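You operate a simulated robot arm through the tools that you are given. There is no shell and no other tool.

You are at the controls of a simulated two-armed robot. One attempt, no reset.

## Task
Open the lower drawer under right table, put the round tin with teal band on the top of the long grey counter away in the inside of lower dark drawer, then shut the table. Open the drawer marked files, put the orange folder from the inside of the drawer marked files on the shelf under the steel table and shut the files again. Press the button marked out two times. Take the tub marked beads with white lid and put it on the top of the wooden table. Fetch the steel block with yellow top and set it on the disc weight with green ring. Take the blue foam block with hole and leave it on the clear pane marked top. Put the carton marked bulbs on the top of the wooden table away on the shelf under the steel table. Take the jar of green beads and leave it on the silver wide flat weight with green ring. Take the hundred gram weight with blue neck and put it on the small pan with green rim. Take the tall carton marked films on the top of the white table and put it away on the second shelf from the bottom of the open rack. Open the left door of left balance. Any order will do. Set down upright: carton marked bulbs, jar of green beads, tall carton marked films.

Only the result counts: the job must be done as asked and must still hold three seconds after the hand-in. Knocking over, shifting, dropping, spilling or breaking anything else fails it. Lids that push on must go on centred and level and be pressed home; caps that screw on are set level and turned clockwise until they are tight.

## Robot
Two 6-joint arms with fingered hands on one trunk, on a base that moves. Base frame: it is fixed to the floor where the robot stands at the start and does not move with it; the origin is under the middle of the robot, x ahead of it, y to its left, z up. Lengths are in m, angles in degrees, forces in N, time in s.
The left shoulder is at the start at [0.07, 0.168, 1.279], the right one opposite. Each reaches about 0.861 m from its shoulder. Places, roughly: blue foam block with hole (8x8x6 cm) [1.5, 2, 0.9]; button marked out [0.3, 3.2, 1]; carton marked bulbs [1.5, 1.75, 1]; clear pane marked top [-0.5, 2, 0.75]; disc weight with green ring [1, 3.25, 0.5]; drawer marked files [0.1, 3.2, 0.6]; hundred gram weight with blue neck [1.25, 0.75, 1]; inside of lower dark drawer [-2.9, 0.9, 0.5]; jar of green beads [1.5, 1.5, 1]; left door of left balance [-3.2, -0.6, 1]; lower drawer under right table [-2.8, 0.9, 0.5]; orange folder [0, 3.25, 0.5]; round tin with teal band [0, 3.25, 1]; second shelf of the open rack [-0.2, -3.3, 0.5]; shelf under the steel table [-0.6, 1.5, 0.4]; small pan with green rim (6x6x3 cm) [1.3, 1, 0.9]; steel block with yellow top (3x3x3 cm) [0.9, 3.1, 0.5]; tall carton marked films [-1, -0.75, 1]; top of the wooden table [1.6, 1.3, 0.9]; tub marked beads with white lid [0.75, 3, 0.5]; wide flat weight with green ring [1.5, 1, 0.75]. Payload 4 kg a hand.
The TCP of each hand is the grasp point between the finger pads, 0.026 m short of the fingertips. In the tool frame z runs along the fingers and y along their closing line. The gripper opens to 0.132 m; its body begins 0.073 m behind the TCP. The gripper is a hand of 3 fingers: y runs from the thumb to the fingers, the wrist lies at [0, 0, -0.224] in the tool frame.
Orientation is that of the tool frame in the base frame, as a unit quaternion [x, y, z, w]. With the fingers straight down and closing along the base's y, the tool's x points along the base's -x, its y along +y and its z along -z.

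## Interface
- The arms move only by the tool play_rows. It takes "left_increments", "right_increments" or both (then of equal length, played together; a hand with none holds still); each is one flat list of numbers, 6 for each row, row after row: the shift along the base's x, y, z in units of 50 mm (1.0 is 50 mm), then the turn, a rotation vector about the base's x, y, z in units of 5 degrees (1.0 is 5 degrees). In form: [tx, ty, tz, ax, ay, az, tx, ty, tz, ax, ay, az, ...]. A call has 1 to 20 rows; each row shifts and turns the commanded pose from where the row before left it. A call with a number of a shift or a turn outside -1 to 1 is refused whole. Each row takes 0.2 s and may step no farther than 0.05 m and 8.6 degrees from the row before; otherwise, the whole call is refused. Where a pose cannot be reached the arm comes as near as it can. A force on the tool above 40 N (or 10 N above the force at the start of the call, whichever is more), or a blocked arm, ends the call early, and 0.2 s more pass. In this call time passes only in rows, and 0.2 s behind the last. It gives the time, the measured TCP pose, the force on the tool (base axes), the opening and the grip force at its end, in the units of the frame above (readings bear some noise), with the torque about the TCP (base axes, N m) and any sound that the robot's microphone picked up.
- Cameras (640 x 400 px; columns grow to the right, rows downward): "scene" is now at [0.1271, 0.0153, 1.49]; the picture's right is [0.19, -0.98, 0.00], its down [-0.74, -0.14, -0.66] and it looks along [0.65, 0.12, -0.75] (base axes); focal length 276 px, centre (320, 200). "left" rides on the left gripper at [-0.062, 0.003, -0.092] in its tool frame; the picture's right is [-0.05, -1.00, 0.00], its down [0.83, -0.04, -0.56] and it looks along [0.55, -0.03, 0.83] (tool axes); focal length 230 px, centre (320, 200). "right" rides on the right gripper at [0.062, 0.003, -0.092] in its tool frame; the picture's right is [-0.05, 1.00, 0.00], its down [-0.83, -0.04, -0.56] and it looks along [-0.55, -0.03, 0.83] (tool axes); focal length 230 px, centre (320, 200). There is no depth. A picture from a camera that has moved, and an enlarged one, comes with that camera's place and axes in the base frame and with its lens.
- get_image(camera): a new picture of that camera. No time passes.
- raise_lower(by): slides the trunk up (or, below 0, down) by that many m; the arms and the scene camera ride with it, the base frame stays. It gives what a move gives, with no picture.
- steer(legs): drives the robot by 1 to 6 legs, each [ahead, left, turn to the left] in m, m and degrees, along the robot's own axes; the way and the turn of a leg run together, so that a leg with both is an arc; at most 1.5 m and 180 degrees a leg. The arms and the cameras ride along, it lands a little off, and it stops where it bumps. It gives what a move gives.
- finger_targets(finger1, finger2, thumb_bend, hand): sets how far each is bent, from 0 (flat) to 1 (curled in); at 0.3 the hand is open as for a grip, at 0.7 the pads meet at the TCP. One left out holds its place. A second passes; each finger stops where it meets its share of the squeeze, and holds until it gets a number again. It is the only way to open and close the hand. It gives what a move gives, with no picture; readings hold the bend of each and the force on the fingers (four entries, about 0 where the hand has none), thumb and palm.
- head_to(pan, tilt): turns the head with the scene camera to pan (to the left, within 86 degrees either way) and tilt (down, from -29 to 69), counted from straight ahead of the robot. It gives what a move gives.
- enlarge(camera, box): a new picture of the part [left, top, right, bottom] of that camera's present view, enlarged. No time passes.
- close_job(): hands the job in; it is judged then, once.

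Nothing tells you exact positions but the pictures and the camera data. Unless the task says otherwise, let go and move clear before handing in.

The tools are called after "Request:" as name(argument=value, ...) on one line, values as JSON. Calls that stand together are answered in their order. play_rows: Moves the arms, as the interface text tells. Its arguments: {"type":"object","properties":{"left_increments":{"type":"array"},"right_increments":{"type":"array"}},"required":[]} The other tools are called the same way: raise_lower (by) moves the trunk up or down; finger_targets (finger1, finger2, thumb_bend, hand) moves the fingers one by one; steer (legs) drives the base; head_to (pan, tilt) turns the head that bears the scene camera; get_image (camera) takes a picture; enlarge (camera, box) takes an enlarged picture of a part of a camera's view; close_job () hands the job in.

At the start:

```text
time_s: 0.0
left_tcp_pos: [0.3333, 0.1883, 0.7164]
left_orientation: [0.003, 1.0, 0.009, 0.0]
left_ft_force: [-0.9, -1.0, 0.2]
left_ft_torque: [0.01, -0.03, 0.03]
left_gripper_width: 0.1318
left_grip_force: 0.1
left_shape: jaw
left_bend: [0.3, 0.3, 0.3]
left_finger forces: [0.0, 0.0, 0.0, 0.0, 0.1, 0.1]
right_tcp_pos: [0.34, -0.201, 0.7319]
right_orientation: [-0.007, 0.999, -0.033, 0.003]
right_ft_force: [0.1, -0.1, 0.6]
right_ft_torque: [0.04, -0.03, 0.03]
right_gripper_width: 0.1318
right_grip_force: 0.1
right_shape: jaw
right_bend: [0.3, 0.3, 0.3]
right_finger forces: [0.1, 0.0, 0.1, 0.0, 0.0, 0.0]
trunk travel left (down, up): [-0.725, 0.215]
robot x, y, heading: [0.0013, -0.0009, -0.1]
head pan, tilt (commanded): [10.8, 48.9]
```

scene: 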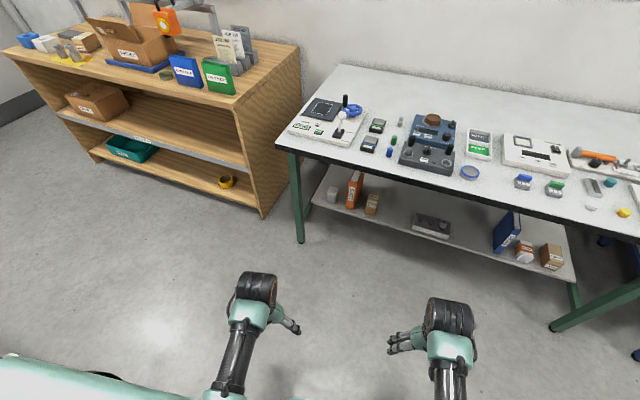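
right: 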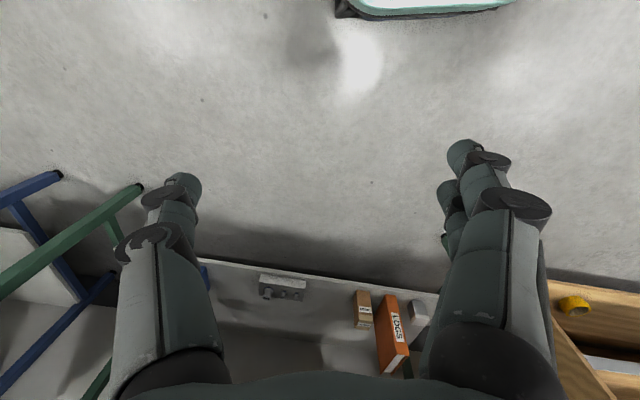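
left: 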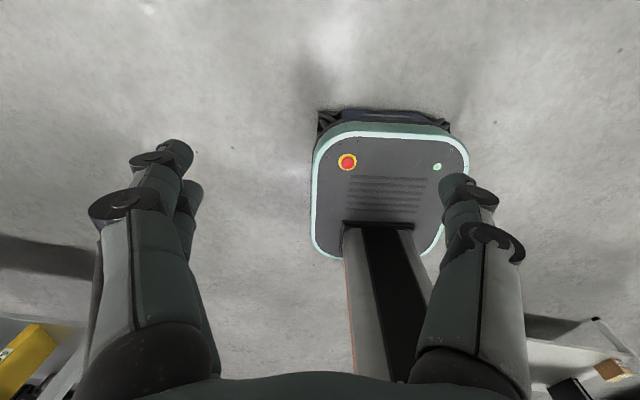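

I see a white bench ahead and a wooden shelf unit to the left. I'll look around with the head before moving anything.

Request:
head_to(pan=50, tilt=20)

```text
time_s: 1.1
left_tcp_pos: [0.3328, 0.19, 0.716]
left_orientation: [0.004, 1.0, 0.01, 0.001]
left_ft_force: [0.4, 1.0, 0.0]
left_ft_torque: [-0.01, -0.02, 0.0]
left_gripper_width: 0.1319
left_grip_force: 0.0
left_shape: jaw
left_bend: [0.3, 0.3, 0.3]
left_finger forces: [0.1, 0.0, 0.0, 0.0, 0.0, 0.0]
right_tcp_pos: [0.3406, -0.2027, 0.7322]
right_orientation: [-0.009, 0.999, -0.034, 0.002]
right_ft_force: [-0.6, 0.6, -0.6]
right_ft_torque: [0.0, -0.03, 0.02]
right_gripper_width: 0.132
right_grip_force: 0.0
right_shape: jaw
right_bend: [0.3, 0.3, 0.3]
right_finger forces: [0.0, 0.1, 0.1, 0.0, 0.0, 0.0]
trunk travel left (down, up): [-0.725, 0.215]
robot x, y, heading: [-0.0012, 0.0004, -0.1]
head pan, tilt (commanded): [50.0, 20.0]
```

I'm taking a picture of the left side of the room now.

Request:
get_image(camera="scene")

Request:
head_to(pan=86, tilt=20)

Request:
get_image(camera="scene")

Request:
head_to(pan=-20, tilt=25)

Request:
get_image(camera="scene")

Request:
head_to(pan=-80, tilt=20)

Request:
get_image(camera="scene")

```text
taken
camera scene: at [0.1104, 0.0719, 1.5341], right [0.77, -0.64, 0.0], down [-0.22, -0.26, -0.94], along [0.6, 0.72, -0.34], focal length 276 px, centre (320, 200)
```

scene: 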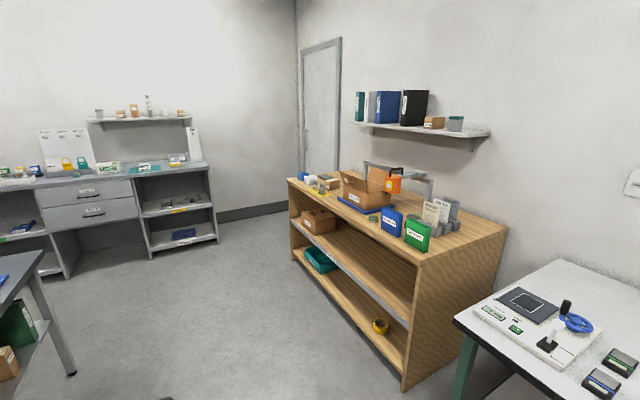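

```text
time_s: 2.1
left_tcp_pos: [0.3314, 0.1912, 0.7167]
left_orientation: [0.004, 1.0, 0.01, 0.0]
left_ft_force: [0.2, 0.6, -0.9]
left_ft_torque: [-0.02, -0.01, 0.04]
left_gripper_width: 0.1316
left_grip_force: 0.0
left_shape: jaw
left_bend: [0.3, 0.3, 0.3]
left_finger forces: [0.0, 0.1, 0.0, 0.0, 0.1, 0.1]
right_tcp_pos: [0.3414, -0.2028, 0.7328]
right_orientation: [-0.008, 0.999, -0.033, 0.003]
right_ft_force: [0.3, 0.0, -0.8]
right_ft_torque: [0.01, 0.02, -0.02]
right_gripper_width: 0.132
right_grip_force: 0.0
right_shape: jaw
right_bend: [0.3, 0.3, 0.3]
right_finger forces: [0.2, 0.0, 0.1, 0.0, 0.1, 0.1]
trunk travel left (down, up): [-0.725, 0.215]
robot x, y, heading: [-0.0041, -0.0025, 0.2]
head pan, tilt (commanded): [85.9, 20.0]
```

```text
taken
camera scene: at [0.0572, 0.0935, 1.5342], right [1.0, -0.07, 0.0], down [-0.02, -0.34, -0.94], along [0.07, 0.94, -0.34], focal length 276 px, centre (320, 200)
```

scene: 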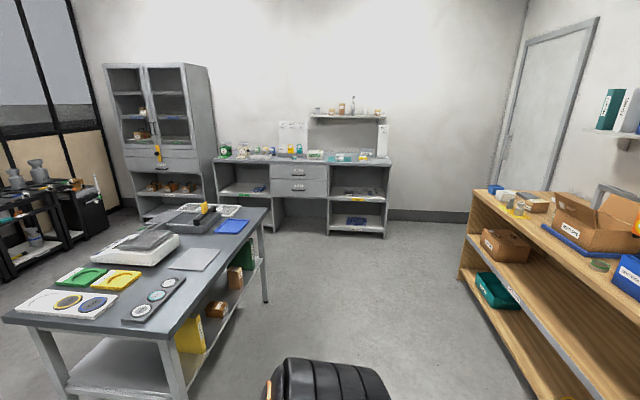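

```text
time_s: 3.9
left_tcp_pos: [0.3331, 0.1904, 0.7172]
left_orientation: [0.003, 1.0, 0.01, 0.0]
left_ft_force: [-0.6, -0.6, -0.9]
left_ft_torque: [-0.01, -0.03, -0.03]
left_gripper_width: 0.132
left_grip_force: 0.1
left_shape: jaw
left_bend: [0.3, 0.3, 0.3]
left_finger forces: [0.0, 0.0, 0.1, 0.0, 0.0, 0.0]
right_tcp_pos: [0.34, -0.203, 0.733]
right_orientation: [-0.009, 0.999, -0.033, 0.003]
right_ft_force: [-0.5, 0.1, -0.1]
right_ft_torque: [0.04, -0.04, 0.01]
right_gripper_width: 0.1318
right_grip_force: 0.1
right_shape: jaw
right_bend: [0.3, 0.3, 0.3]
right_finger forces: [0.1, 0.0, 0.0, 0.0, 0.0, 0.0]
trunk travel left (down, up): [-0.725, 0.215]
robot x, y, heading: [0.001, -0.0008, -0.2]
head pan, tilt (commanded): [-20.0, 25.0]
```

```text
taken
camera scene: at [0.1371, -0.0308, 1.5261], right [-0.34, -0.94, 0.0], down [-0.4, 0.14, -0.91], along [0.85, -0.31, -0.42], focal length 276 px, centre (320, 200)
```

scene: 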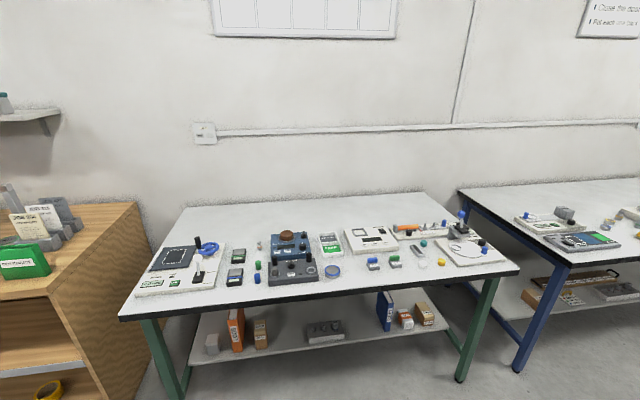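

```text
time_s: 5.2
left_tcp_pos: [0.3324, 0.1904, 0.7165]
left_orientation: [0.004, 1.0, 0.01, 0.001]
left_ft_force: [-0.7, 0.4, 1.1]
left_ft_torque: [0.05, 0.03, 0.02]
left_gripper_width: 0.1318
left_grip_force: 0.1
left_shape: jaw
left_bend: [0.3, 0.3, 0.3]
left_finger forces: [0.0, 0.0, 0.0, 0.0, 0.0, 0.0]
right_tcp_pos: [0.3407, -0.2025, 0.7317]
right_orientation: [-0.009, 0.999, -0.033, 0.002]
right_ft_force: [-0.5, 0.4, 1.7]
right_ft_torque: [-0.02, -0.03, -0.01]
right_gripper_width: 0.132
right_grip_force: 0.0
right_shape: jaw
right_bend: [0.3, 0.3, 0.3]
right_finger forces: [0.0, 0.0, 0.1, 0.1, 0.0, 0.0]
trunk travel left (down, up): [-0.725, 0.215]
robot x, y, heading: [0.001, 0.0026, -0.0]
head pan, tilt (commanded): [-80.0, 20.0]
```

```text
taken
camera scene: at [0.0668, -0.0911, 1.5341], right [-0.98, -0.17, 0.0], down [-0.06, 0.34, -0.94], along [0.16, -0.93, -0.34], focal length 276 px, centre (320, 200)
```

scene: 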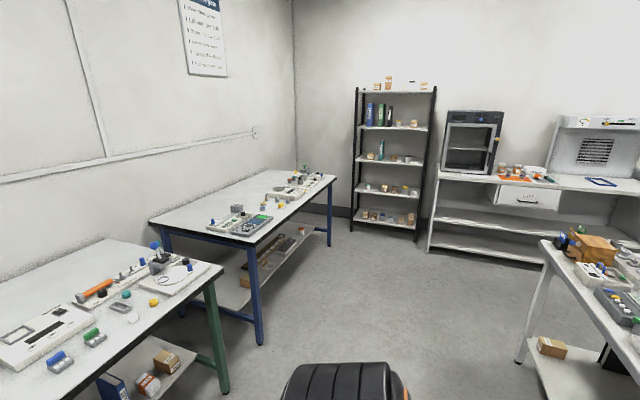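

The room is laid out about 11° clockwise from my start heading: wooden table ahead-left, steel table to the left, grey counter beyond. I'll square up to it and drive to the wooden table.

Request:
steer(legs=[[0, 0, -11], [0.3, 1.3, 0]])

Request:
head_to(pan=0, tilt=40)

Request:
get_image(camera="scene")

```text
time_s: 12.7
left_tcp_pos: [0.8791, 1.3701, 0.7167]
left_orientation: [0.083, 0.996, 0.011, 0.0]
left_ft_force: [0.8, -0.4, 0.8]
left_ft_torque: [-0.02, 0.0, 0.01]
left_gripper_width: 0.1317
left_grip_force: 0.1
left_shape: jaw
left_bend: [0.3, 0.3, 0.3]
left_finger forces: [0.0, 0.0, 0.1, 0.0, 0.1, 0.0]
right_tcp_pos: [0.8239, 0.9814, 0.7324]
right_orientation: [0.072, 0.997, -0.034, 0.0]
right_ft_force: [0.7, 1.0, 0.5]
right_ft_torque: [-0.01, 0.01, 0.0]
right_gripper_width: 0.1319
right_grip_force: 0.1
right_shape: jaw
right_bend: [0.3, 0.3, 0.3]
right_finger forces: [0.1, 0.1, 0.0, 0.0, 0.0, 0.0]
trunk travel left (down, up): [-0.725, 0.215]
robot x, y, heading: [0.5165, 1.236, -9.0]
head pan, tilt (commanded): [-80.0, 20.0]
```

```text
time_s: 14.2
left_tcp_pos: [0.8788, 1.3719, 0.7161]
left_orientation: [0.083, 0.996, 0.01, 0.001]
left_ft_force: [0.4, 0.2, -0.7]
left_ft_torque: [0.02, 0.01, 0.0]
left_gripper_width: 0.1318
left_grip_force: 0.1
left_shape: jaw
left_bend: [0.3, 0.3, 0.3]
left_finger forces: [0.1, 0.0, 0.0, 0.1, 0.1, 0.0]
right_tcp_pos: [0.8237, 0.9801, 0.7321]
right_orientation: [0.07, 0.997, -0.034, -0.001]
right_ft_force: [-0.8, 0.2, 1.2]
right_ft_torque: [-0.01, -0.03, -0.01]
right_gripper_width: 0.1319
right_grip_force: 0.0
right_shape: jaw
right_bend: [0.3, 0.3, 0.3]
right_finger forces: [0.0, 0.1, 0.0, 0.0, 0.0, 0.1]
trunk travel left (down, up): [-0.725, 0.215]
robot x, y, heading: [0.5201, 1.2347, -8.9]
head pan, tilt (commanded): [0.0, 40.0]
```

```text
taken
camera scene: at [0.6538, 1.2142, 1.5028], right [-0.16, -0.99, 0.0], down [-0.63, 0.1, -0.77], along [0.76, -0.12, -0.64], focal length 276 px, centre (320, 200)
```

scene: 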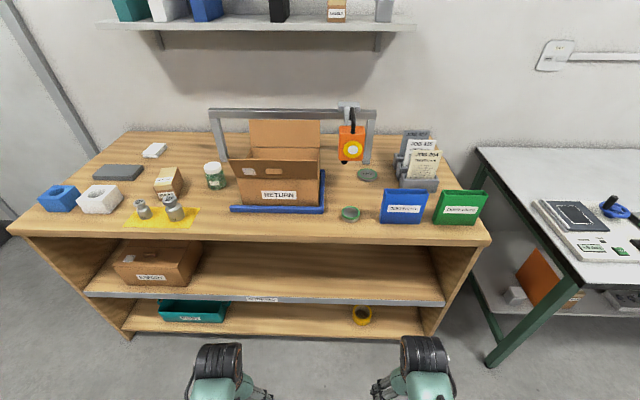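

I can see the wooden table's items; I'll zoom in to identify each.

Request:
enlarge(camera="scene", box=[20, 120, 240, 258])

Request:
enlarge(camera="scene", box=[220, 90, 500, 265])

```text
2.90 times, centred on (130, 189) of scene
camera zoom: at [0.6538, 1.2142, 1.5028], right [-0.16, -0.99, 0.0], down [-0.63, 0.1, -0.77], along [0.76, -0.12, -0.64], focal length 801 px, centre (871, 232)
```

zoom: 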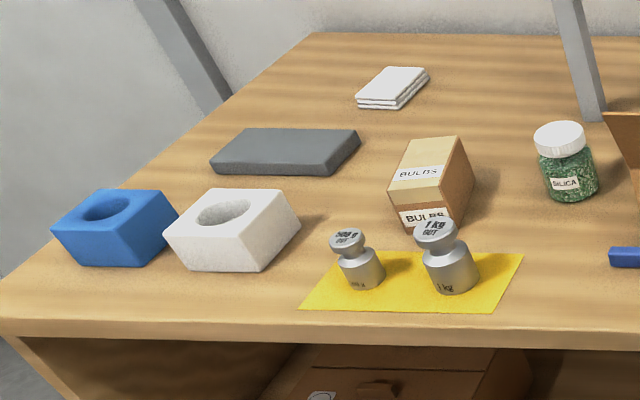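

```text
2.29 times, centred on (360, 178) of scene
camera zoom: at [0.6538, 1.2142, 1.5028], right [-0.16, -0.99, 0.0], down [-0.63, 0.1, -0.77], along [0.76, -0.12, -0.64], focal length 632 px, centre (229, 251)
```

zoom: 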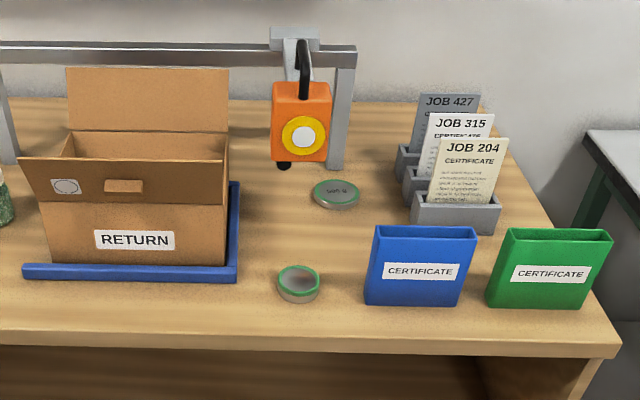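

The hundred-gram weight isn't visible yet; it's probably in or behind the blue/green certificate boxes. I'll raise the trunk and look down.

Request:
raise_lower(by=0.21)

Request:
head_to(pan=-20, tilt=48)

Request:
get_image(camera="scene")

Request:
enlarge(camera="scene", box=[210, 100, 450, 250])

```text
time_s: 16.4
left_tcp_pos: [0.8786, 1.371, 0.9263]
left_orientation: [0.083, 0.996, 0.011, 0.001]
left_ft_force: [0.2, 0.3, 0.3]
left_ft_torque: [0.0, -0.03, -0.01]
left_gripper_width: 0.1319
left_grip_force: 0.0
left_shape: jaw
left_bend: [0.3, 0.3, 0.3]
left_finger forces: [0.1, 0.0, 0.0, 0.0, 0.1, 0.1]
right_tcp_pos: [0.8231, 0.9795, 0.9419]
right_orientation: [0.071, 0.997, -0.035, 0.0]
right_ft_force: [0.1, 0.1, -0.4]
right_ft_torque: [0.0, -0.03, -0.02]
right_gripper_width: 0.1315
right_grip_force: 0.1
right_shape: jaw
right_bend: [0.3, 0.3, 0.3]
right_finger forces: [0.0, 0.0, 0.0, 0.0, 0.0, 0.0]
trunk travel left (down, up): [-0.935, 0.005]
robot x, y, heading: [0.5164, 1.2331, -9.3]
head pan, tilt (commanded): [0.0, 40.0]
```

```text
time_s: 17.3
left_tcp_pos: [0.8783, 1.3707, 0.9262]
left_orientation: [0.083, 0.996, 0.011, 0.001]
left_ft_force: [0.3, -0.1, -0.8]
left_ft_torque: [0.01, 0.01, 0.02]
left_gripper_width: 0.132
left_grip_force: 0.1
left_shape: jaw
left_bend: [0.3, 0.3, 0.3]
left_finger forces: [0.0, 0.0, 0.0, 0.0, 0.0, 0.0]
right_tcp_pos: [0.8244, 0.9804, 0.9426]
right_orientation: [0.07, 0.997, -0.034, 0.0]
right_ft_force: [-0.5, 0.6, 0.1]
right_ft_torque: [0.01, 0.02, -0.02]
right_gripper_width: 0.132
right_grip_force: 0.1
right_shape: jaw
right_bend: [0.3, 0.3, 0.3]
right_finger forces: [0.1, 0.1, 0.0, 0.0, 0.1, 0.0]
trunk travel left (down, up): [-0.935, 0.005]
robot x, y, heading: [0.5165, 1.2319, -9.4]
head pan, tilt (commanded): [-20.0, 48.0]
```

```text
taken
camera scene: at [0.6388, 1.1895, 1.7013], right [-0.49, -0.87, 0.0], down [-0.65, 0.36, -0.67], along [0.58, -0.33, -0.74], focal length 276 px, centre (320, 200)
```

scene: 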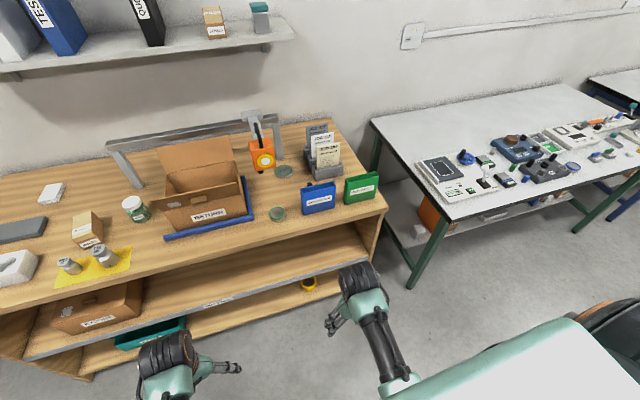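

```text
2.67 times, centred on (330, 175) of scene
camera zoom: at [0.6388, 1.1895, 1.7013], right [-0.49, -0.87, 0.0], down [-0.65, 0.36, -0.67], along [0.58, -0.33, -0.74], focal length 737 px, centre (293, 267)
```

zoom: 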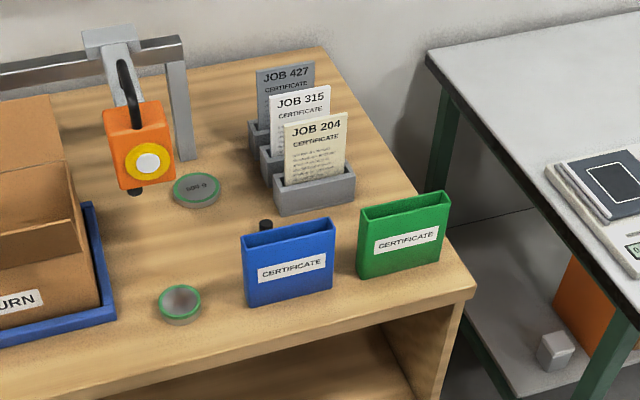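

The dark knob of the small weight shows just behind the blue certificate box. I'll bring the right hand's camera over the right end of the table for a close look.

Request:
play_rows(right_increments=[0.4, -0.1, 0.85, 0, 0, 0, 0.6, -0.2, 0.7, 0, 0, 0, 0.69, -0.2, 0.65, 0, 0, 0, 0.69, -0.2, 0.65, 0, 0, 0, 0.69, -0.2, 0.65, 0, 0, 0, 0.69, -0.2, 0.65, 0, 0, 0, 0.69, -0.2, 0.65, 0, 0, 0, 0.69, -0.2, 0.5, 0, 0, 0])

Request:
get_image(camera="right")

Request:
get_image(camera="scene")

```text
time_s: 19.1
left_tcp_pos: [0.8798, 1.3708, 0.926]
left_orientation: [0.084, 0.996, 0.011, 0.0]
left_ft_force: [0.6, 0.2, -0.5]
left_ft_torque: [0.02, 0.0, -0.01]
left_gripper_width: 0.1319
left_grip_force: 0.0
left_shape: jaw
left_bend: [0.3, 0.3, 0.3]
left_finger forces: [0.1, 0.0, 0.0, 0.1, 0.0, 0.0]
right_tcp_pos: [1.1013, 0.9101, 1.1647]
right_orientation: [0.071, 0.997, -0.034, -0.001]
right_ft_force: [0.6, -0.4, -0.1]
right_ft_torque: [0.01, 0.02, -0.04]
right_gripper_width: 0.1322
right_grip_force: 0.0
right_shape: jaw
right_bend: [0.3, 0.3, 0.3]
right_finger forces: [0.1, 0.0, 0.0, 0.0, 0.1, 0.0]
right hand out of reach, approached as far as the arm can: row 4, 5, 6, 7
trunk travel left (down, up): [-0.935, 0.005]
robot x, y, heading: [0.5182, 1.2405, -9.0]
head pan, tilt (commanded): [-20.0, 48.0]
```

```text
taken
camera right: at [1.0411, 0.9272, 1.2559], right [0.19, 0.98, -0.07], down [0.82, -0.12, 0.56], along [0.54, -0.16, -0.83], focal length 230 px, centre (320, 200)
```

right: 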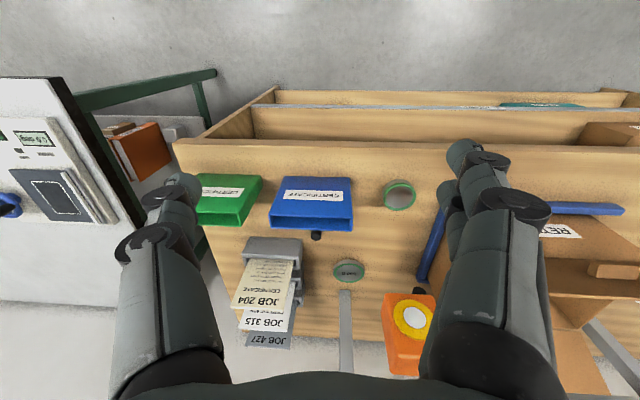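

```text
taken
camera scene: at [0.6405, 1.1892, 1.7011], right [-0.49, -0.87, 0.0], down [-0.65, 0.36, -0.67], along [0.58, -0.33, -0.74], focal length 276 px, centre (320, 200)
```

scene: 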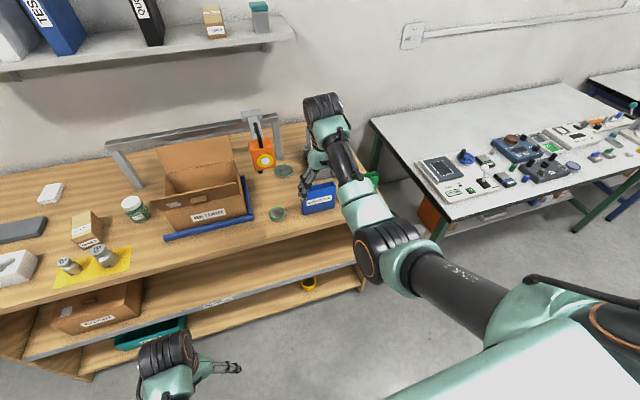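

The right-hand camera now shows the weight behind the blue box, the pan, and the disc weight beneath the hanging scale. I'll zoom in for detail.

Request:
enlarge(camera="right", box=[220, 160, 460, 310])

Request:
enlarge(camera="right", box=[220, 250, 460, 400])

```text
2.67 times, centred on (340, 235) of right
camera zoom: at [1.0411, 0.9272, 1.2559], right [0.19, 0.98, -0.07], down [0.82, -0.12, 0.56], along [0.54, -0.16, -0.83], focal length 614 px, centre (267, 107)
```

zoom: 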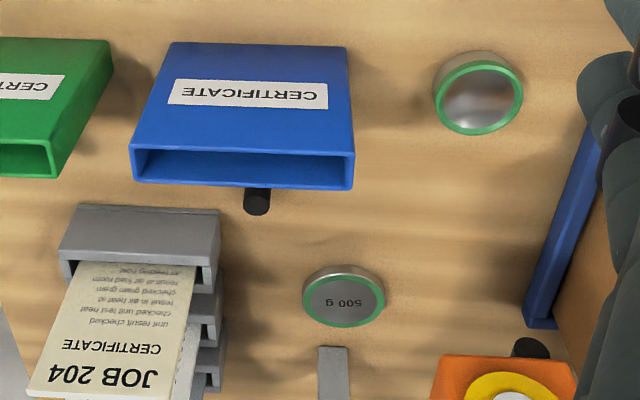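

```text
2.67 times, centred on (340, 325) of right
camera zoom: at [1.0411, 0.9272, 1.2559], right [0.19, 0.98, -0.07], down [0.82, -0.12, 0.56], along [0.54, -0.16, -0.83], focal length 614 px, centre (267, -133)
```

zoom: 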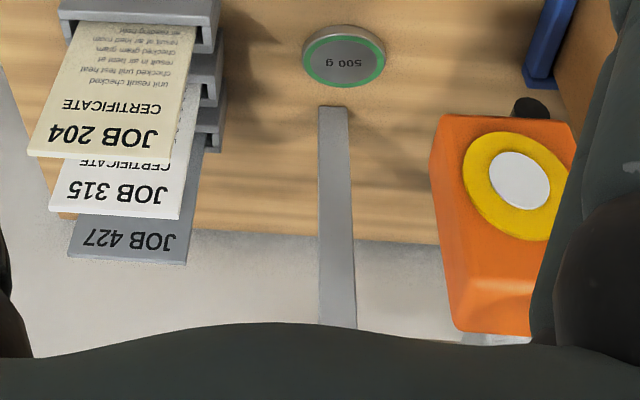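

The disc reads "500 g" with a green ring, the pan is in front-left of it, and the 100 g weight is close behind the blue box. I'll raise the left hand for clearance and roll closer to the table.

Request:
play_rows(left_increments=[0, 0, 1, 0, 0, 0, 0, 0, 1, 0, 0, 0, 0, 0, 1, 0, 0, 0, 0, 0, 1, 0, 0, 0], right_increments=[-1, 0, 0, 0, 0, 0, -1, 0, 0, 0, 0, 0, -1, 0, 0, 0, 0, 0, -0.5, 0, 0, 0, 0, 0])

Request:
steer(legs=[[0.2, -0.1, -1.5]])

Request:
head_to(pan=0, tilt=55)

Request:
get_image(camera="scene")

```text
time_s: 19.9
left_tcp_pos: [0.8803, 1.4314, 1.0656]
left_orientation: [0.1, 0.99, 0.096, 0.0]
left_ft_force: [-0.5, -1.0, 0.7]
left_ft_torque: [-0.05, 0.0, -0.03]
left_gripper_width: 0.1317
left_grip_force: 0.0
left_shape: jaw
left_bend: [0.3, 0.3, 0.3]
left_finger forces: [0.0, 0.1, 0.0, 0.0, 0.0, 0.1]
left hand out of reach, approached as far as the arm can: row 4
right_tcp_pos: [1.0065, 0.9026, 1.0992]
right_orientation: [0.072, 0.997, -0.033, 0.0]
right_ft_force: [0.6, 0.0, -0.1]
right_ft_torque: [0.0, 0.02, 0.02]
right_gripper_width: 0.1318
right_grip_force: 0.2
right_shape: jaw
right_bend: [0.3, 0.3, 0.3]
right_finger forces: [0.1, 0.0, 0.0, 0.1, 0.1, 0.0]
right hand out of reach, approached as far as the arm can: row 1, 2, 3, 4
trunk travel left (down, up): [-0.935, 0.005]
robot x, y, heading: [0.5215, 1.2365, -9.1]
head pan, tilt (commanded): [-20.0, 48.0]
stopped in row 4 (left hand): the arm was blocked; the commanded pose is now the measured one
```

```text
time_s: 21.6
left_tcp_pos: [1.064, 1.289, 1.0656]
left_orientation: [0.111, 0.989, 0.094, 0.002]
left_ft_force: [0.2, -0.3, -0.8]
left_ft_torque: [0.0, -0.03, 0.03]
left_gripper_width: 0.1321
left_grip_force: 0.1
left_shape: jaw
left_bend: [0.3, 0.3, 0.3]
left_finger forces: [0.0, 0.1, 0.0, 0.0, 0.1, 0.0]
right_tcp_pos: [1.1776, 0.7565, 1.1002]
right_orientation: [0.084, 0.996, -0.034, 0.002]
right_ft_force: [0.8, 0.4, -0.4]
right_ft_torque: [-0.03, -0.03, 0.01]
right_gripper_width: 0.1321
right_grip_force: 0.1
right_shape: jaw
right_bend: [0.3, 0.3, 0.3]
right_finger forces: [0.1, 0.1, 0.0, 0.0, 0.1, 0.0]
trunk travel left (down, up): [-0.935, 0.005]
robot x, y, heading: [0.6985, 1.0969, -10.5]
head pan, tilt (commanded): [-20.0, 48.0]
```

```text
time_s: 22.4
left_tcp_pos: [1.0681, 1.2869, 1.064]
left_orientation: [0.112, 0.989, 0.095, 0.0]
left_ft_force: [-0.6, 0.3, 0.0]
left_ft_torque: [0.0, 0.01, 0.01]
left_gripper_width: 0.1316
left_grip_force: 0.1
left_shape: jaw
left_bend: [0.3, 0.3, 0.3]
left_finger forces: [0.1, 0.0, 0.1, 0.0, 0.0, 0.0]
right_tcp_pos: [1.1813, 0.7553, 1.0985]
right_orientation: [0.083, 0.996, -0.034, 0.0]
right_ft_force: [0.7, -0.2, -0.5]
right_ft_torque: [0.02, 0.03, 0.02]
right_gripper_width: 0.1321
right_grip_force: 0.1
right_shape: jaw
right_bend: [0.3, 0.3, 0.3]
right_finger forces: [0.0, 0.0, 0.0, 0.0, 0.0, 0.1]
trunk travel left (down, up): [-0.935, 0.005]
robot x, y, heading: [0.7004, 1.1014, -10.5]
head pan, tilt (commanded): [0.0, 55.0]
```

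```text
taken
camera scene: at [0.8232, 1.0771, 1.6919], right [-0.18, -0.98, 0.0], down [-0.81, 0.15, -0.57], along [0.56, -0.1, -0.82], focal length 276 px, centre (320, 200)
```

scene: 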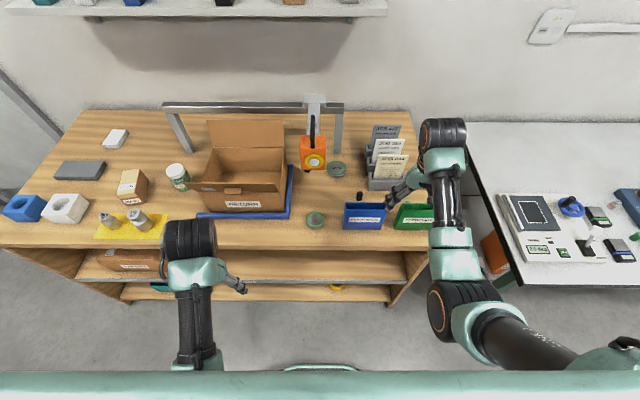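

The table front edge is about half a metre ahead of the robot. I'll shift the left hand a little outward and roll ahead another 12 cm so the right arm works comfortably.

Request:
play_rows(left_increments=[0, 1, 0, 0, 0, 0, 0, 1, 0, 0, 0, 0, 0, 1, 0, 0, 0, 0])

Request:
steer(legs=[[0.12, 0, 0]])

Request:
get_image(camera="right")

Request:
get_image(camera="scene")

```text
time_s: 23.2
left_tcp_pos: [1.0622, 1.4383, 1.054]
left_orientation: [0.11, 0.99, 0.093, 0.001]
left_ft_force: [-0.2, 0.0, 1.5]
left_ft_torque: [-0.04, 0.02, -0.02]
left_gripper_width: 0.1318
left_grip_force: 0.0
left_shape: jaw
left_bend: [0.3, 0.3, 0.3]
left_finger forces: [0.0, 0.1, 0.1, 0.0, 0.1, 0.0]
left hand out of reach, approached as far as the arm can: row 1
right_tcp_pos: [1.1789, 0.755, 1.0984]
right_orientation: [0.083, 0.996, -0.034, 0.001]
right_ft_force: [-0.4, 0.4, 0.9]
right_ft_torque: [0.01, -0.02, -0.03]
right_gripper_width: 0.132
right_grip_force: 0.0
right_shape: jaw
right_bend: [0.3, 0.3, 0.3]
right_finger forces: [0.0, 0.0, 0.0, 0.0, 0.0, 0.0]
trunk travel left (down, up): [-0.935, 0.005]
robot x, y, heading: [0.7036, 1.0988, -10.4]
head pan, tilt (commanded): [0.0, 55.0]
```

```text
time_s: 24.5
left_tcp_pos: [1.1805, 1.4179, 1.0551]
left_orientation: [0.111, 0.989, 0.095, 0.002]
left_ft_force: [-0.7, -0.6, 0.1]
left_ft_torque: [0.02, -0.02, -0.03]
left_gripper_width: 0.132
left_grip_force: 0.1
left_shape: jaw
left_bend: [0.3, 0.3, 0.3]
left_finger forces: [0.0, 0.0, 0.1, 0.1, 0.0, 0.0]
right_tcp_pos: [1.2957, 0.7329, 1.1007]
right_orientation: [0.084, 0.996, -0.033, 0.002]
right_ft_force: [-0.5, -0.2, 0.1]
right_ft_torque: [-0.01, -0.02, -0.01]
right_gripper_width: 0.132
right_grip_force: 0.0
right_shape: jaw
right_bend: [0.3, 0.3, 0.3]
right_finger forces: [0.1, 0.0, 0.1, 0.0, 0.0, 0.0]
trunk travel left (down, up): [-0.935, 0.005]
robot x, y, heading: [0.819, 1.0794, -10.5]
head pan, tilt (commanded): [0.0, 55.0]
```

```text
taken
camera right: at [1.2344, 0.7524, 1.1911], right [0.22, 0.97, -0.07], down [0.81, -0.14, 0.56], along [0.54, -0.18, -0.82], focal length 230 px, centre (320, 200)
```

right: 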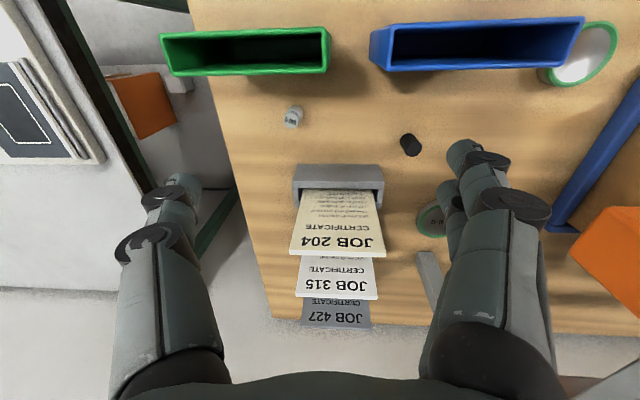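

```text
taken
camera scene: at [0.9361, 1.0569, 1.6924], right [-0.18, -0.98, 0.0], down [-0.8, 0.15, -0.58], along [0.57, -0.11, -0.82], focal length 276 px, centre (320, 200)
```

scene: 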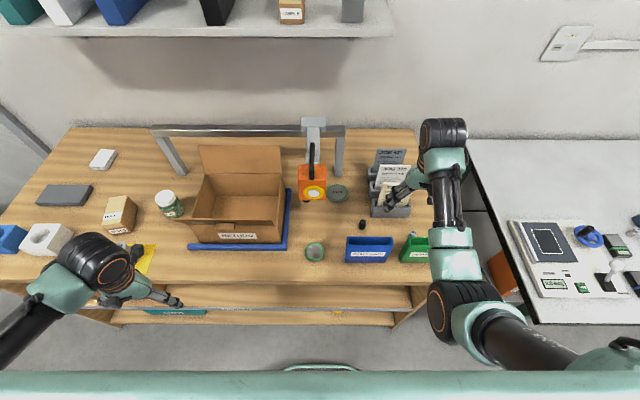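

There are two small objects behind the boxes: one black and one light. I'll zoom in on both.

Request:
enlarge(camera="right", box=[260, 80, 340, 150])

Request:
enlarge(camera="right", box=[370, 90, 450, 170])

```text
5.71 times, centred on (300, 115) of right
camera zoom: at [1.2344, 0.7524, 1.1911], right [0.22, 0.97, -0.07], down [0.81, -0.14, 0.56], along [0.54, -0.18, -0.82], focal length 1315 px, centre (434, 686)
```

zoom: 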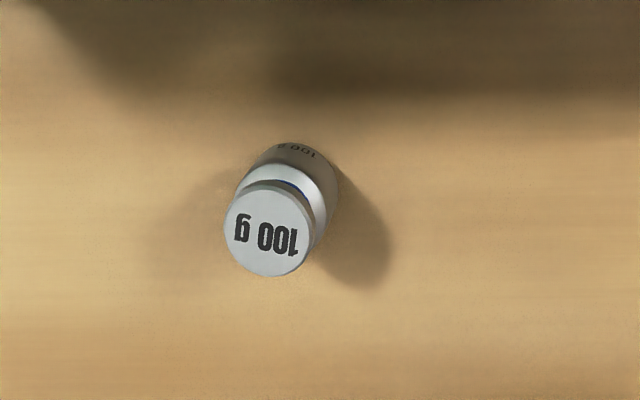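

```text
5.00 times, centred on (410, 130) of right
camera zoom: at [1.2344, 0.7524, 1.1911], right [0.22, 0.97, -0.07], down [0.81, -0.14, 0.56], along [0.54, -0.18, -0.82], focal length 1150 px, centre (-130, 550)
```

zoom: 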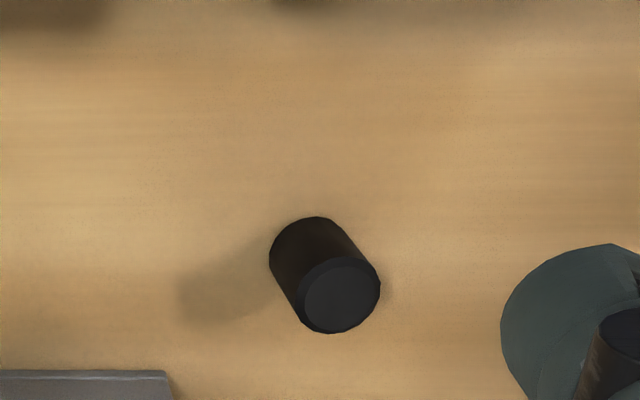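

The 100 g weight (blue neck) sits behind the green certificate box at about (1.30, 0.68). I'll look at my hand's shape and the clearance there before reaching in.

Request:
enlarge(camera="scene", box=[370, 100, 490, 270])

Request:
enlarge(camera="scene", box=[20, 210, 220, 340])

```text
2.35 times, centred on (430, 185) of scene
camera zoom: at [0.9361, 1.0569, 1.6924], right [-0.18, -0.98, 0.0], down [-0.8, 0.15, -0.58], along [0.57, -0.11, -0.82], focal length 650 px, centre (61, 235)
```

zoom: 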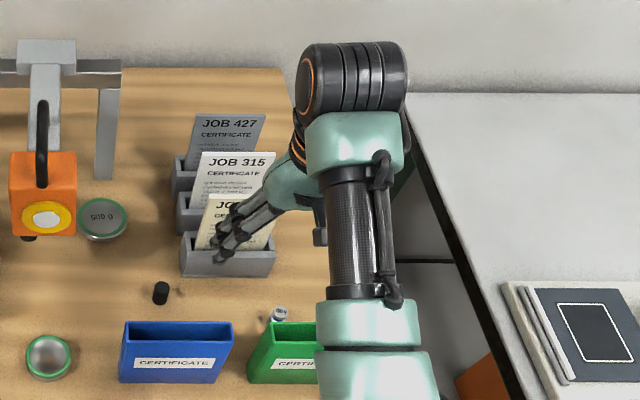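

```text
3.08 times, centred on (120, 275) of scene
camera zoom: at [0.9361, 1.0569, 1.6924], right [-0.18, -0.98, 0.0], down [-0.8, 0.15, -0.58], along [0.57, -0.11, -0.82], focal length 850 px, centre (935, -31)
```

zoom: 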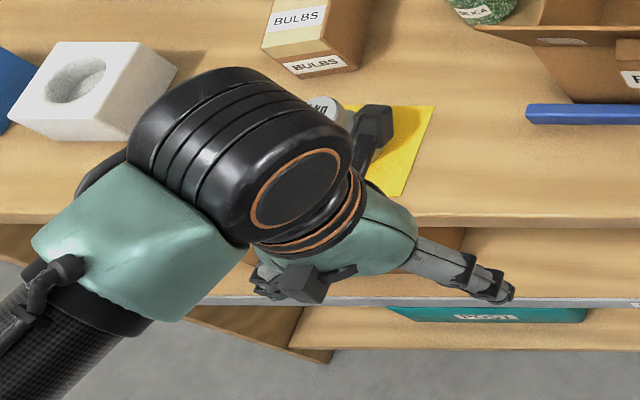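

The hand's camera bracket would come close to the green box, so I'll lean the hand back a little when gripping. First I shift the base right and slightly ahead so the right arm is well placed.

Request:
steer(legs=[[0.04, -0.14, 0]])

Request:
get_image(camera="scene")

```text
time_s: 25.9
left_tcp_pos: [1.1957, 1.2741, 1.0528]
left_orientation: [0.111, 0.989, 0.094, 0.0]
left_ft_force: [0.2, -0.5, 0.1]
left_ft_torque: [-0.02, -0.02, -0.03]
left_gripper_width: 0.1319
left_grip_force: 0.1
left_shape: jaw
left_bend: [0.3, 0.3, 0.3]
left_finger forces: [0.0, 0.0, 0.1, 0.1, 0.0, 0.0]
right_tcp_pos: [1.3112, 0.5883, 1.1001]
right_orientation: [0.083, 0.996, -0.035, 0.0]
right_ft_force: [-0.8, 0.3, 0.7]
right_ft_torque: [-0.01, -0.04, -0.02]
right_gripper_width: 0.1324
right_grip_force: 0.0
right_shape: jaw
right_bend: [0.3, 0.3, 0.3]
right_finger forces: [0.1, 0.1, 0.0, 0.1, 0.1, 0.0]
trunk travel left (down, up): [-0.935, 0.005]
robot x, y, heading: [0.8326, 0.9325, -10.3]
head pan, tilt (commanded): [0.0, 55.0]
```

```text
taken
camera scene: at [0.9542, 0.9134, 1.6921], right [-0.18, -0.98, 0.0], down [-0.81, 0.15, -0.57], along [0.56, -0.11, -0.82], focal length 276 px, centre (320, 200)
```

scene: 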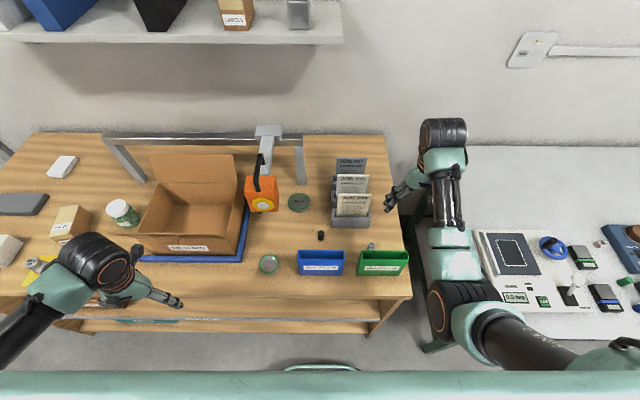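

I'm moving the right hand over the 100 g weight with a 15° backward lean, stopping well above it to check.

Request:
play_rows(right_increments=[-0.08, 0.63, -0.5, 0.433, 0.98, 0, -0.08, 0.63, -0.5, 0.433, 0.98, 0, -0.08, 0.63, -0.5, 0.433, 0.98, 0])

Request:
get_image(camera="right")

Request:
enlarge(camera="scene", box=[280, 140, 480, 290])

```text
time_s: 26.6
left_tcp_pos: [1.1966, 1.2702, 1.0534]
left_orientation: [0.112, 0.989, 0.095, -0.001]
left_ft_force: [0.0, -0.3, -0.6]
left_ft_torque: [-0.03, 0.06, -0.02]
left_gripper_width: 0.1317
left_grip_force: 0.1
left_shape: jaw
left_bend: [0.3, 0.3, 0.3]
left_finger forces: [0.1, 0.0, 0.1, 0.0, 0.1, 0.1]
right_tcp_pos: [1.2974, 0.6794, 1.0247]
right_orientation: [0.078, 0.988, 0.012, -0.133]
right_ft_force: [-0.9, -0.5, 0.2]
right_ft_torque: [0.04, 0.04, -0.01]
right_gripper_width: 0.1318
right_grip_force: 0.0
right_shape: jaw
right_bend: [0.3, 0.3, 0.3]
right_finger forces: [0.0, 0.0, 0.0, 0.1, 0.0, 0.0]
trunk travel left (down, up): [-0.935, 0.005]
robot x, y, heading: [0.8342, 0.9302, -10.8]
head pan, tilt (commanded): [0.0, 55.0]
```

```text
taken
camera right: at [1.263, 0.6874, 1.1295], right [0.21, 0.98, -0.01], down [0.93, -0.19, 0.32], along [0.31, -0.07, -0.95], focal length 230 px, centre (320, 200)
```

right: 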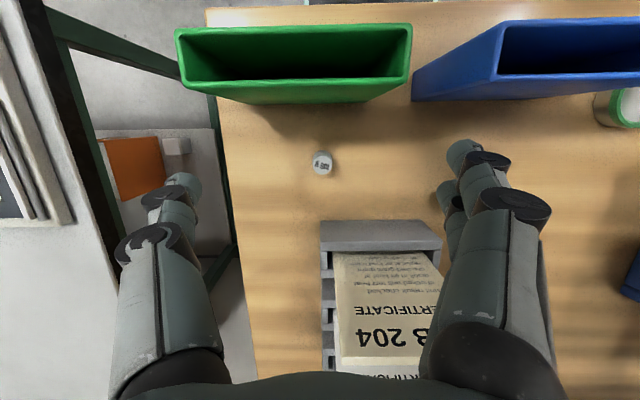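

```text
2.67 times, centred on (380, 215) of scene
camera zoom: at [0.9556, 0.9084, 1.692], right [-0.18, -0.98, 0.0], down [-0.81, 0.15, -0.57], along [0.56, -0.1, -0.82], focal length 737 px, centre (160, 160)
```

zoom: 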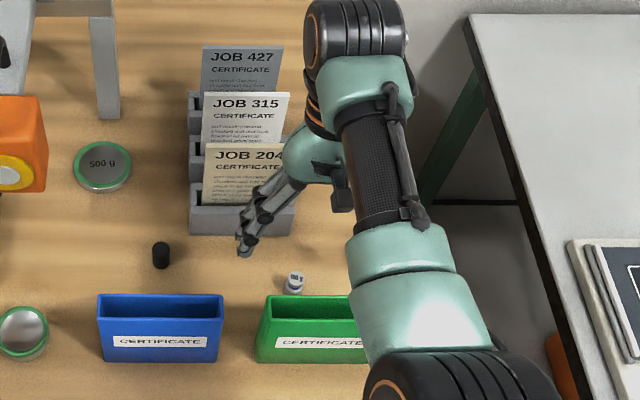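

The weight is right under the hand's centre at about (1.296, 0.680). Going straight down to grip height.

Request:
play_rows(right_increments=[0, 0, -1, 0, 0, 0, 0, 0, -0.8, 0, 0, 0, 0, 0, -0.6, 0, 0, 0])

Request:
get_image(camera="right")

```text
time_s: 27.4
left_tcp_pos: [1.1965, 1.2705, 1.0547]
left_orientation: [0.112, 0.989, 0.096, -0.001]
left_ft_force: [0.2, -0.1, -0.3]
left_ft_torque: [0.0, 0.01, 0.02]
left_gripper_width: 0.132
left_grip_force: 0.1
left_shape: jaw
left_bend: [0.3, 0.3, 0.3]
left_finger forces: [0.1, 0.0, 0.0, 0.0, 0.0, 0.1]
right_tcp_pos: [1.3, 0.679, 0.9059]
right_orientation: [0.079, 0.988, 0.013, -0.133]
right_ft_force: [-0.2, 0.8, 0.1]
right_ft_torque: [-0.01, -0.04, -0.02]
right_gripper_width: 0.1319
right_grip_force: 0.0
right_shape: jaw
right_bend: [0.3, 0.3, 0.3]
right_finger forces: [0.1, 0.1, 0.0, 0.0, 0.0, 0.0]
trunk travel left (down, up): [-0.935, 0.005]
robot x, y, heading: [0.8344, 0.9302, -10.7]
head pan, tilt (commanded): [0.0, 55.0]
```

```text
taken
camera right: at [1.2646, 0.6872, 1.0103], right [0.21, 0.98, -0.01], down [0.93, -0.19, 0.32], along [0.31, -0.07, -0.95], focal length 230 px, centre (320, 200)
```

right: 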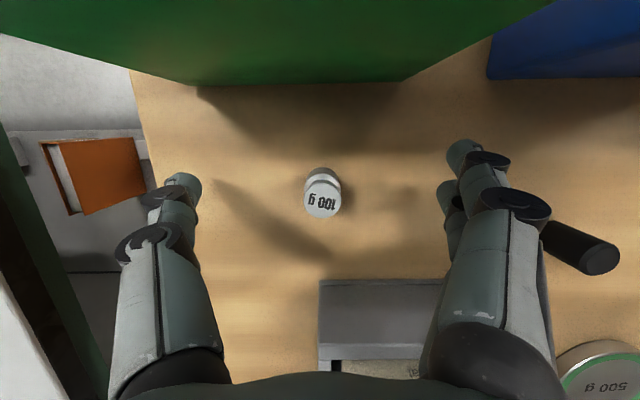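

The knob is centred between the fingers. I'll go down another 8 mm and close.

Request:
play_rows(right_increments=[-0.04, 0.02, -0.1, 0, 0, 0, 0, 0, -0.06, 0, 0, 0])

Request:
finger_targets(hand="right", finger1=0.6, finger2=0.6, thumb_bend=0.6)

Request:
get_image(camera="right")

```text
time_s: 28.1
left_tcp_pos: [1.1964, 1.271, 1.0546]
left_orientation: [0.112, 0.989, 0.096, 0.0]
left_ft_force: [0.3, 0.6, -0.2]
left_ft_torque: [0.0, 0.0, 0.0]
left_gripper_width: 0.1321
left_grip_force: 0.1
left_shape: jaw
left_bend: [0.3, 0.3, 0.3]
left_finger forces: [0.0, 0.0, 0.0, 0.0, 0.0, 0.0]
right_tcp_pos: [1.2985, 0.6807, 0.8965]
right_orientation: [0.078, 0.988, 0.013, -0.131]
right_ft_force: [0.9, -0.8, 0.3]
right_ft_torque: [-0.01, -0.02, -0.01]
right_gripper_width: 0.1317
right_grip_force: 0.1
right_shape: jaw
right_bend: [0.3, 0.3, 0.3]
right_finger forces: [0.0, 0.1, 0.1, 0.0, 0.0, 0.0]
trunk travel left (down, up): [-0.935, 0.005]
robot x, y, heading: [0.8305, 0.9309, -10.5]
head pan, tilt (commanded): [0.0, 55.0]
```

```text
time_s: 29.1
left_tcp_pos: [1.1966, 1.2716, 1.0538]
left_orientation: [0.111, 0.989, 0.095, 0.0]
left_ft_force: [-0.5, 0.3, -0.4]
left_ft_torque: [0.02, -0.02, 0.03]
left_gripper_width: 0.132
left_grip_force: 0.0
left_shape: jaw
left_bend: [0.3, 0.3, 0.3]
left_finger forces: [0.0, 0.0, 0.0, 0.1, 0.0, 0.1]
right_tcp_pos: [1.2979, 0.682, 0.8971]
right_orientation: [0.079, 0.988, 0.013, -0.131]
right_ft_force: [-0.2, 0.6, 0.5]
right_ft_torque: [-0.01, 0.02, -0.01]
right_gripper_width: 0.0355
right_grip_force: 0.0
right_shape: fingers
right_bend: [0.6, 0.6, 0.6]
right_finger forces: [0.0, 0.0, 0.0, 0.1, 0.0, 0.1]
trunk travel left (down, up): [-0.935, 0.005]
robot x, y, heading: [0.8354, 0.9328, -10.6]
head pan, tilt (commanded): [0.0, 55.0]
```

```text
taken
camera right: at [1.2627, 0.6893, 1.0018], right [0.21, 0.98, -0.01], down [0.93, -0.19, 0.32], along [0.31, -0.07, -0.95], focal length 230 px, centre (320, 200)
```

right: 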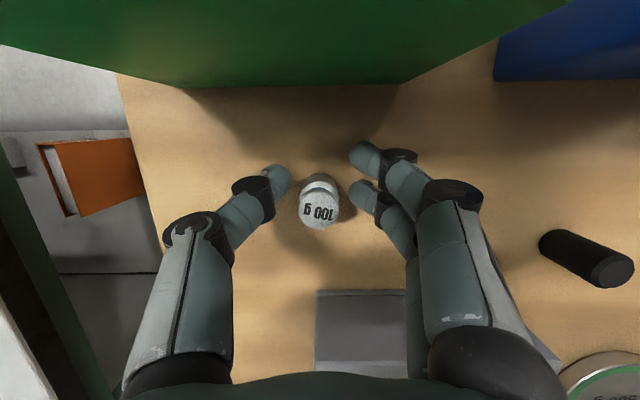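

The fingers are close around the weight; closing to grip.

Request:
finger_targets(hand="right", finger1=0.75, finger2=0.75, thumb_bend=0.75)

Request:
get_image(camera="right")

```text
time_s: 30.1
left_tcp_pos: [1.1968, 1.2709, 1.055]
left_orientation: [0.113, 0.989, 0.096, 0.001]
left_ft_force: [0.2, -0.1, -0.3]
left_ft_torque: [-0.01, 0.0, 0.0]
left_gripper_width: 0.1317
left_grip_force: 0.0
left_shape: jaw
left_bend: [0.3, 0.3, 0.3]
left_finger forces: [0.1, 0.1, 0.1, 0.0, 0.0, 0.0]
right_tcp_pos: [1.2978, 0.6797, 0.8968]
right_orientation: [0.078, 0.988, 0.013, -0.133]
right_ft_force: [-0.7, -0.9, -0.3]
right_ft_torque: [0.03, 0.03, 0.01]
right_gripper_width: 0.0022
right_grip_force: 10.2
right_shape: fingers
right_bend: [0.75, 0.7, 0.69]
right_finger forces: [0.0, 10.3, 0.0, 0.1, 9.8, 0.1]
trunk travel left (down, up): [-0.935, 0.005]
robot x, y, heading: [0.8356, 0.9302, -10.7]
head pan, tilt (commanded): [0.0, 55.0]
```

```text
taken
camera right: at [1.2628, 0.6892, 1.0017], right [0.21, 0.98, -0.01], down [0.93, -0.19, 0.32], along [0.31, -0.07, -0.95], focal length 230 px, centre (320, 200)
```

right: 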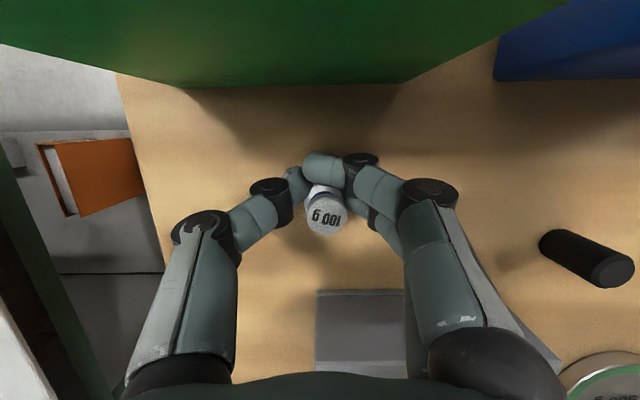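

Finger 2 and the thumb hold the neck at 10 N each while finger 1 has curled past in front. It's only 100 g, so I'll lift slightly and check how it hangs.

Request:
play_rows(right_increments=[0, 0, 0.3, 0, 0, 0, 0, 0, 0.5, 0, 0, 0])

Request:
get_image(camera="right")

Request:
enlarge(camera="scene", box=[320, 180, 440, 270])

```text
time_s: 30.6
left_tcp_pos: [1.1956, 1.2714, 1.0548]
left_orientation: [0.112, 0.989, 0.095, 0.0]
left_ft_force: [-0.2, 0.2, -0.7]
left_ft_torque: [0.02, 0.0, -0.01]
left_gripper_width: 0.1319
left_grip_force: 0.1
left_shape: jaw
left_bend: [0.3, 0.3, 0.3]
left_finger forces: [0.1, 0.1, 0.0, 0.0, 0.1, 0.0]
right_tcp_pos: [1.297, 0.6832, 0.9362]
right_orientation: [0.078, 0.988, 0.014, -0.133]
right_ft_force: [-0.2, 0.2, -1.2]
right_ft_torque: [0.02, 0.04, 0.0]
right_gripper_width: 0.0025
right_grip_force: 9.8
right_shape: fingers
right_bend: [0.75, 0.7, 0.69]
right_finger forces: [0.0, 10.3, 0.0, 0.1, 9.9, 0.0]
trunk travel left (down, up): [-0.935, 0.005]
robot x, y, heading: [0.8363, 0.9298, -10.6]
head pan, tilt (commanded): [0.0, 55.0]
```

```text
taken
camera right: at [1.2615, 0.6903, 1.0411], right [0.21, 0.98, -0.01], down [0.93, -0.19, 0.32], along [0.31, -0.07, -0.95], focal length 230 px, centre (320, 200)
```

right: 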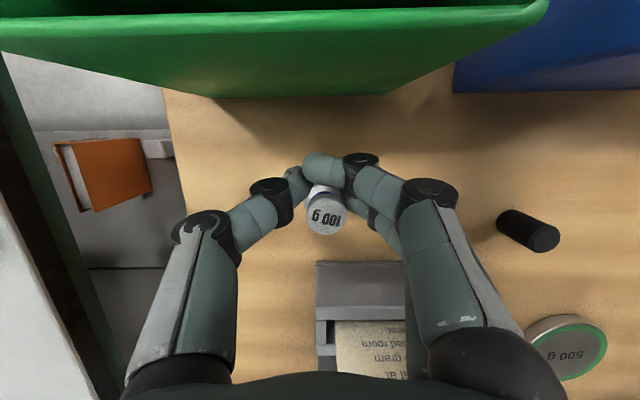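

```text
4.44 times, centred on (380, 225) of scene
camera zoom: at [0.9539, 0.9095, 1.6921], right [-0.18, -0.98, 0.0], down [-0.81, 0.15, -0.57], along [0.56, -0.1, -0.82], focal length 1228 px, centre (53, 89)
```

zoom: 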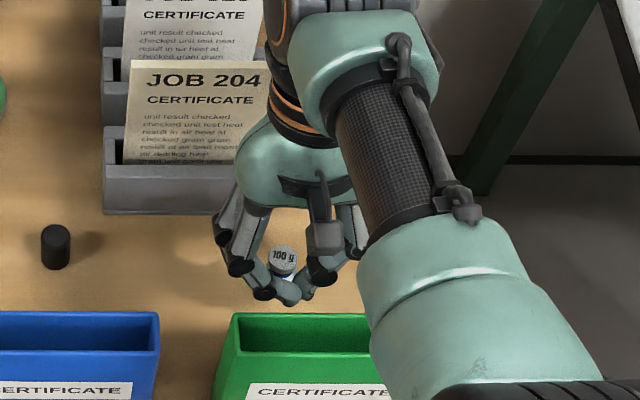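

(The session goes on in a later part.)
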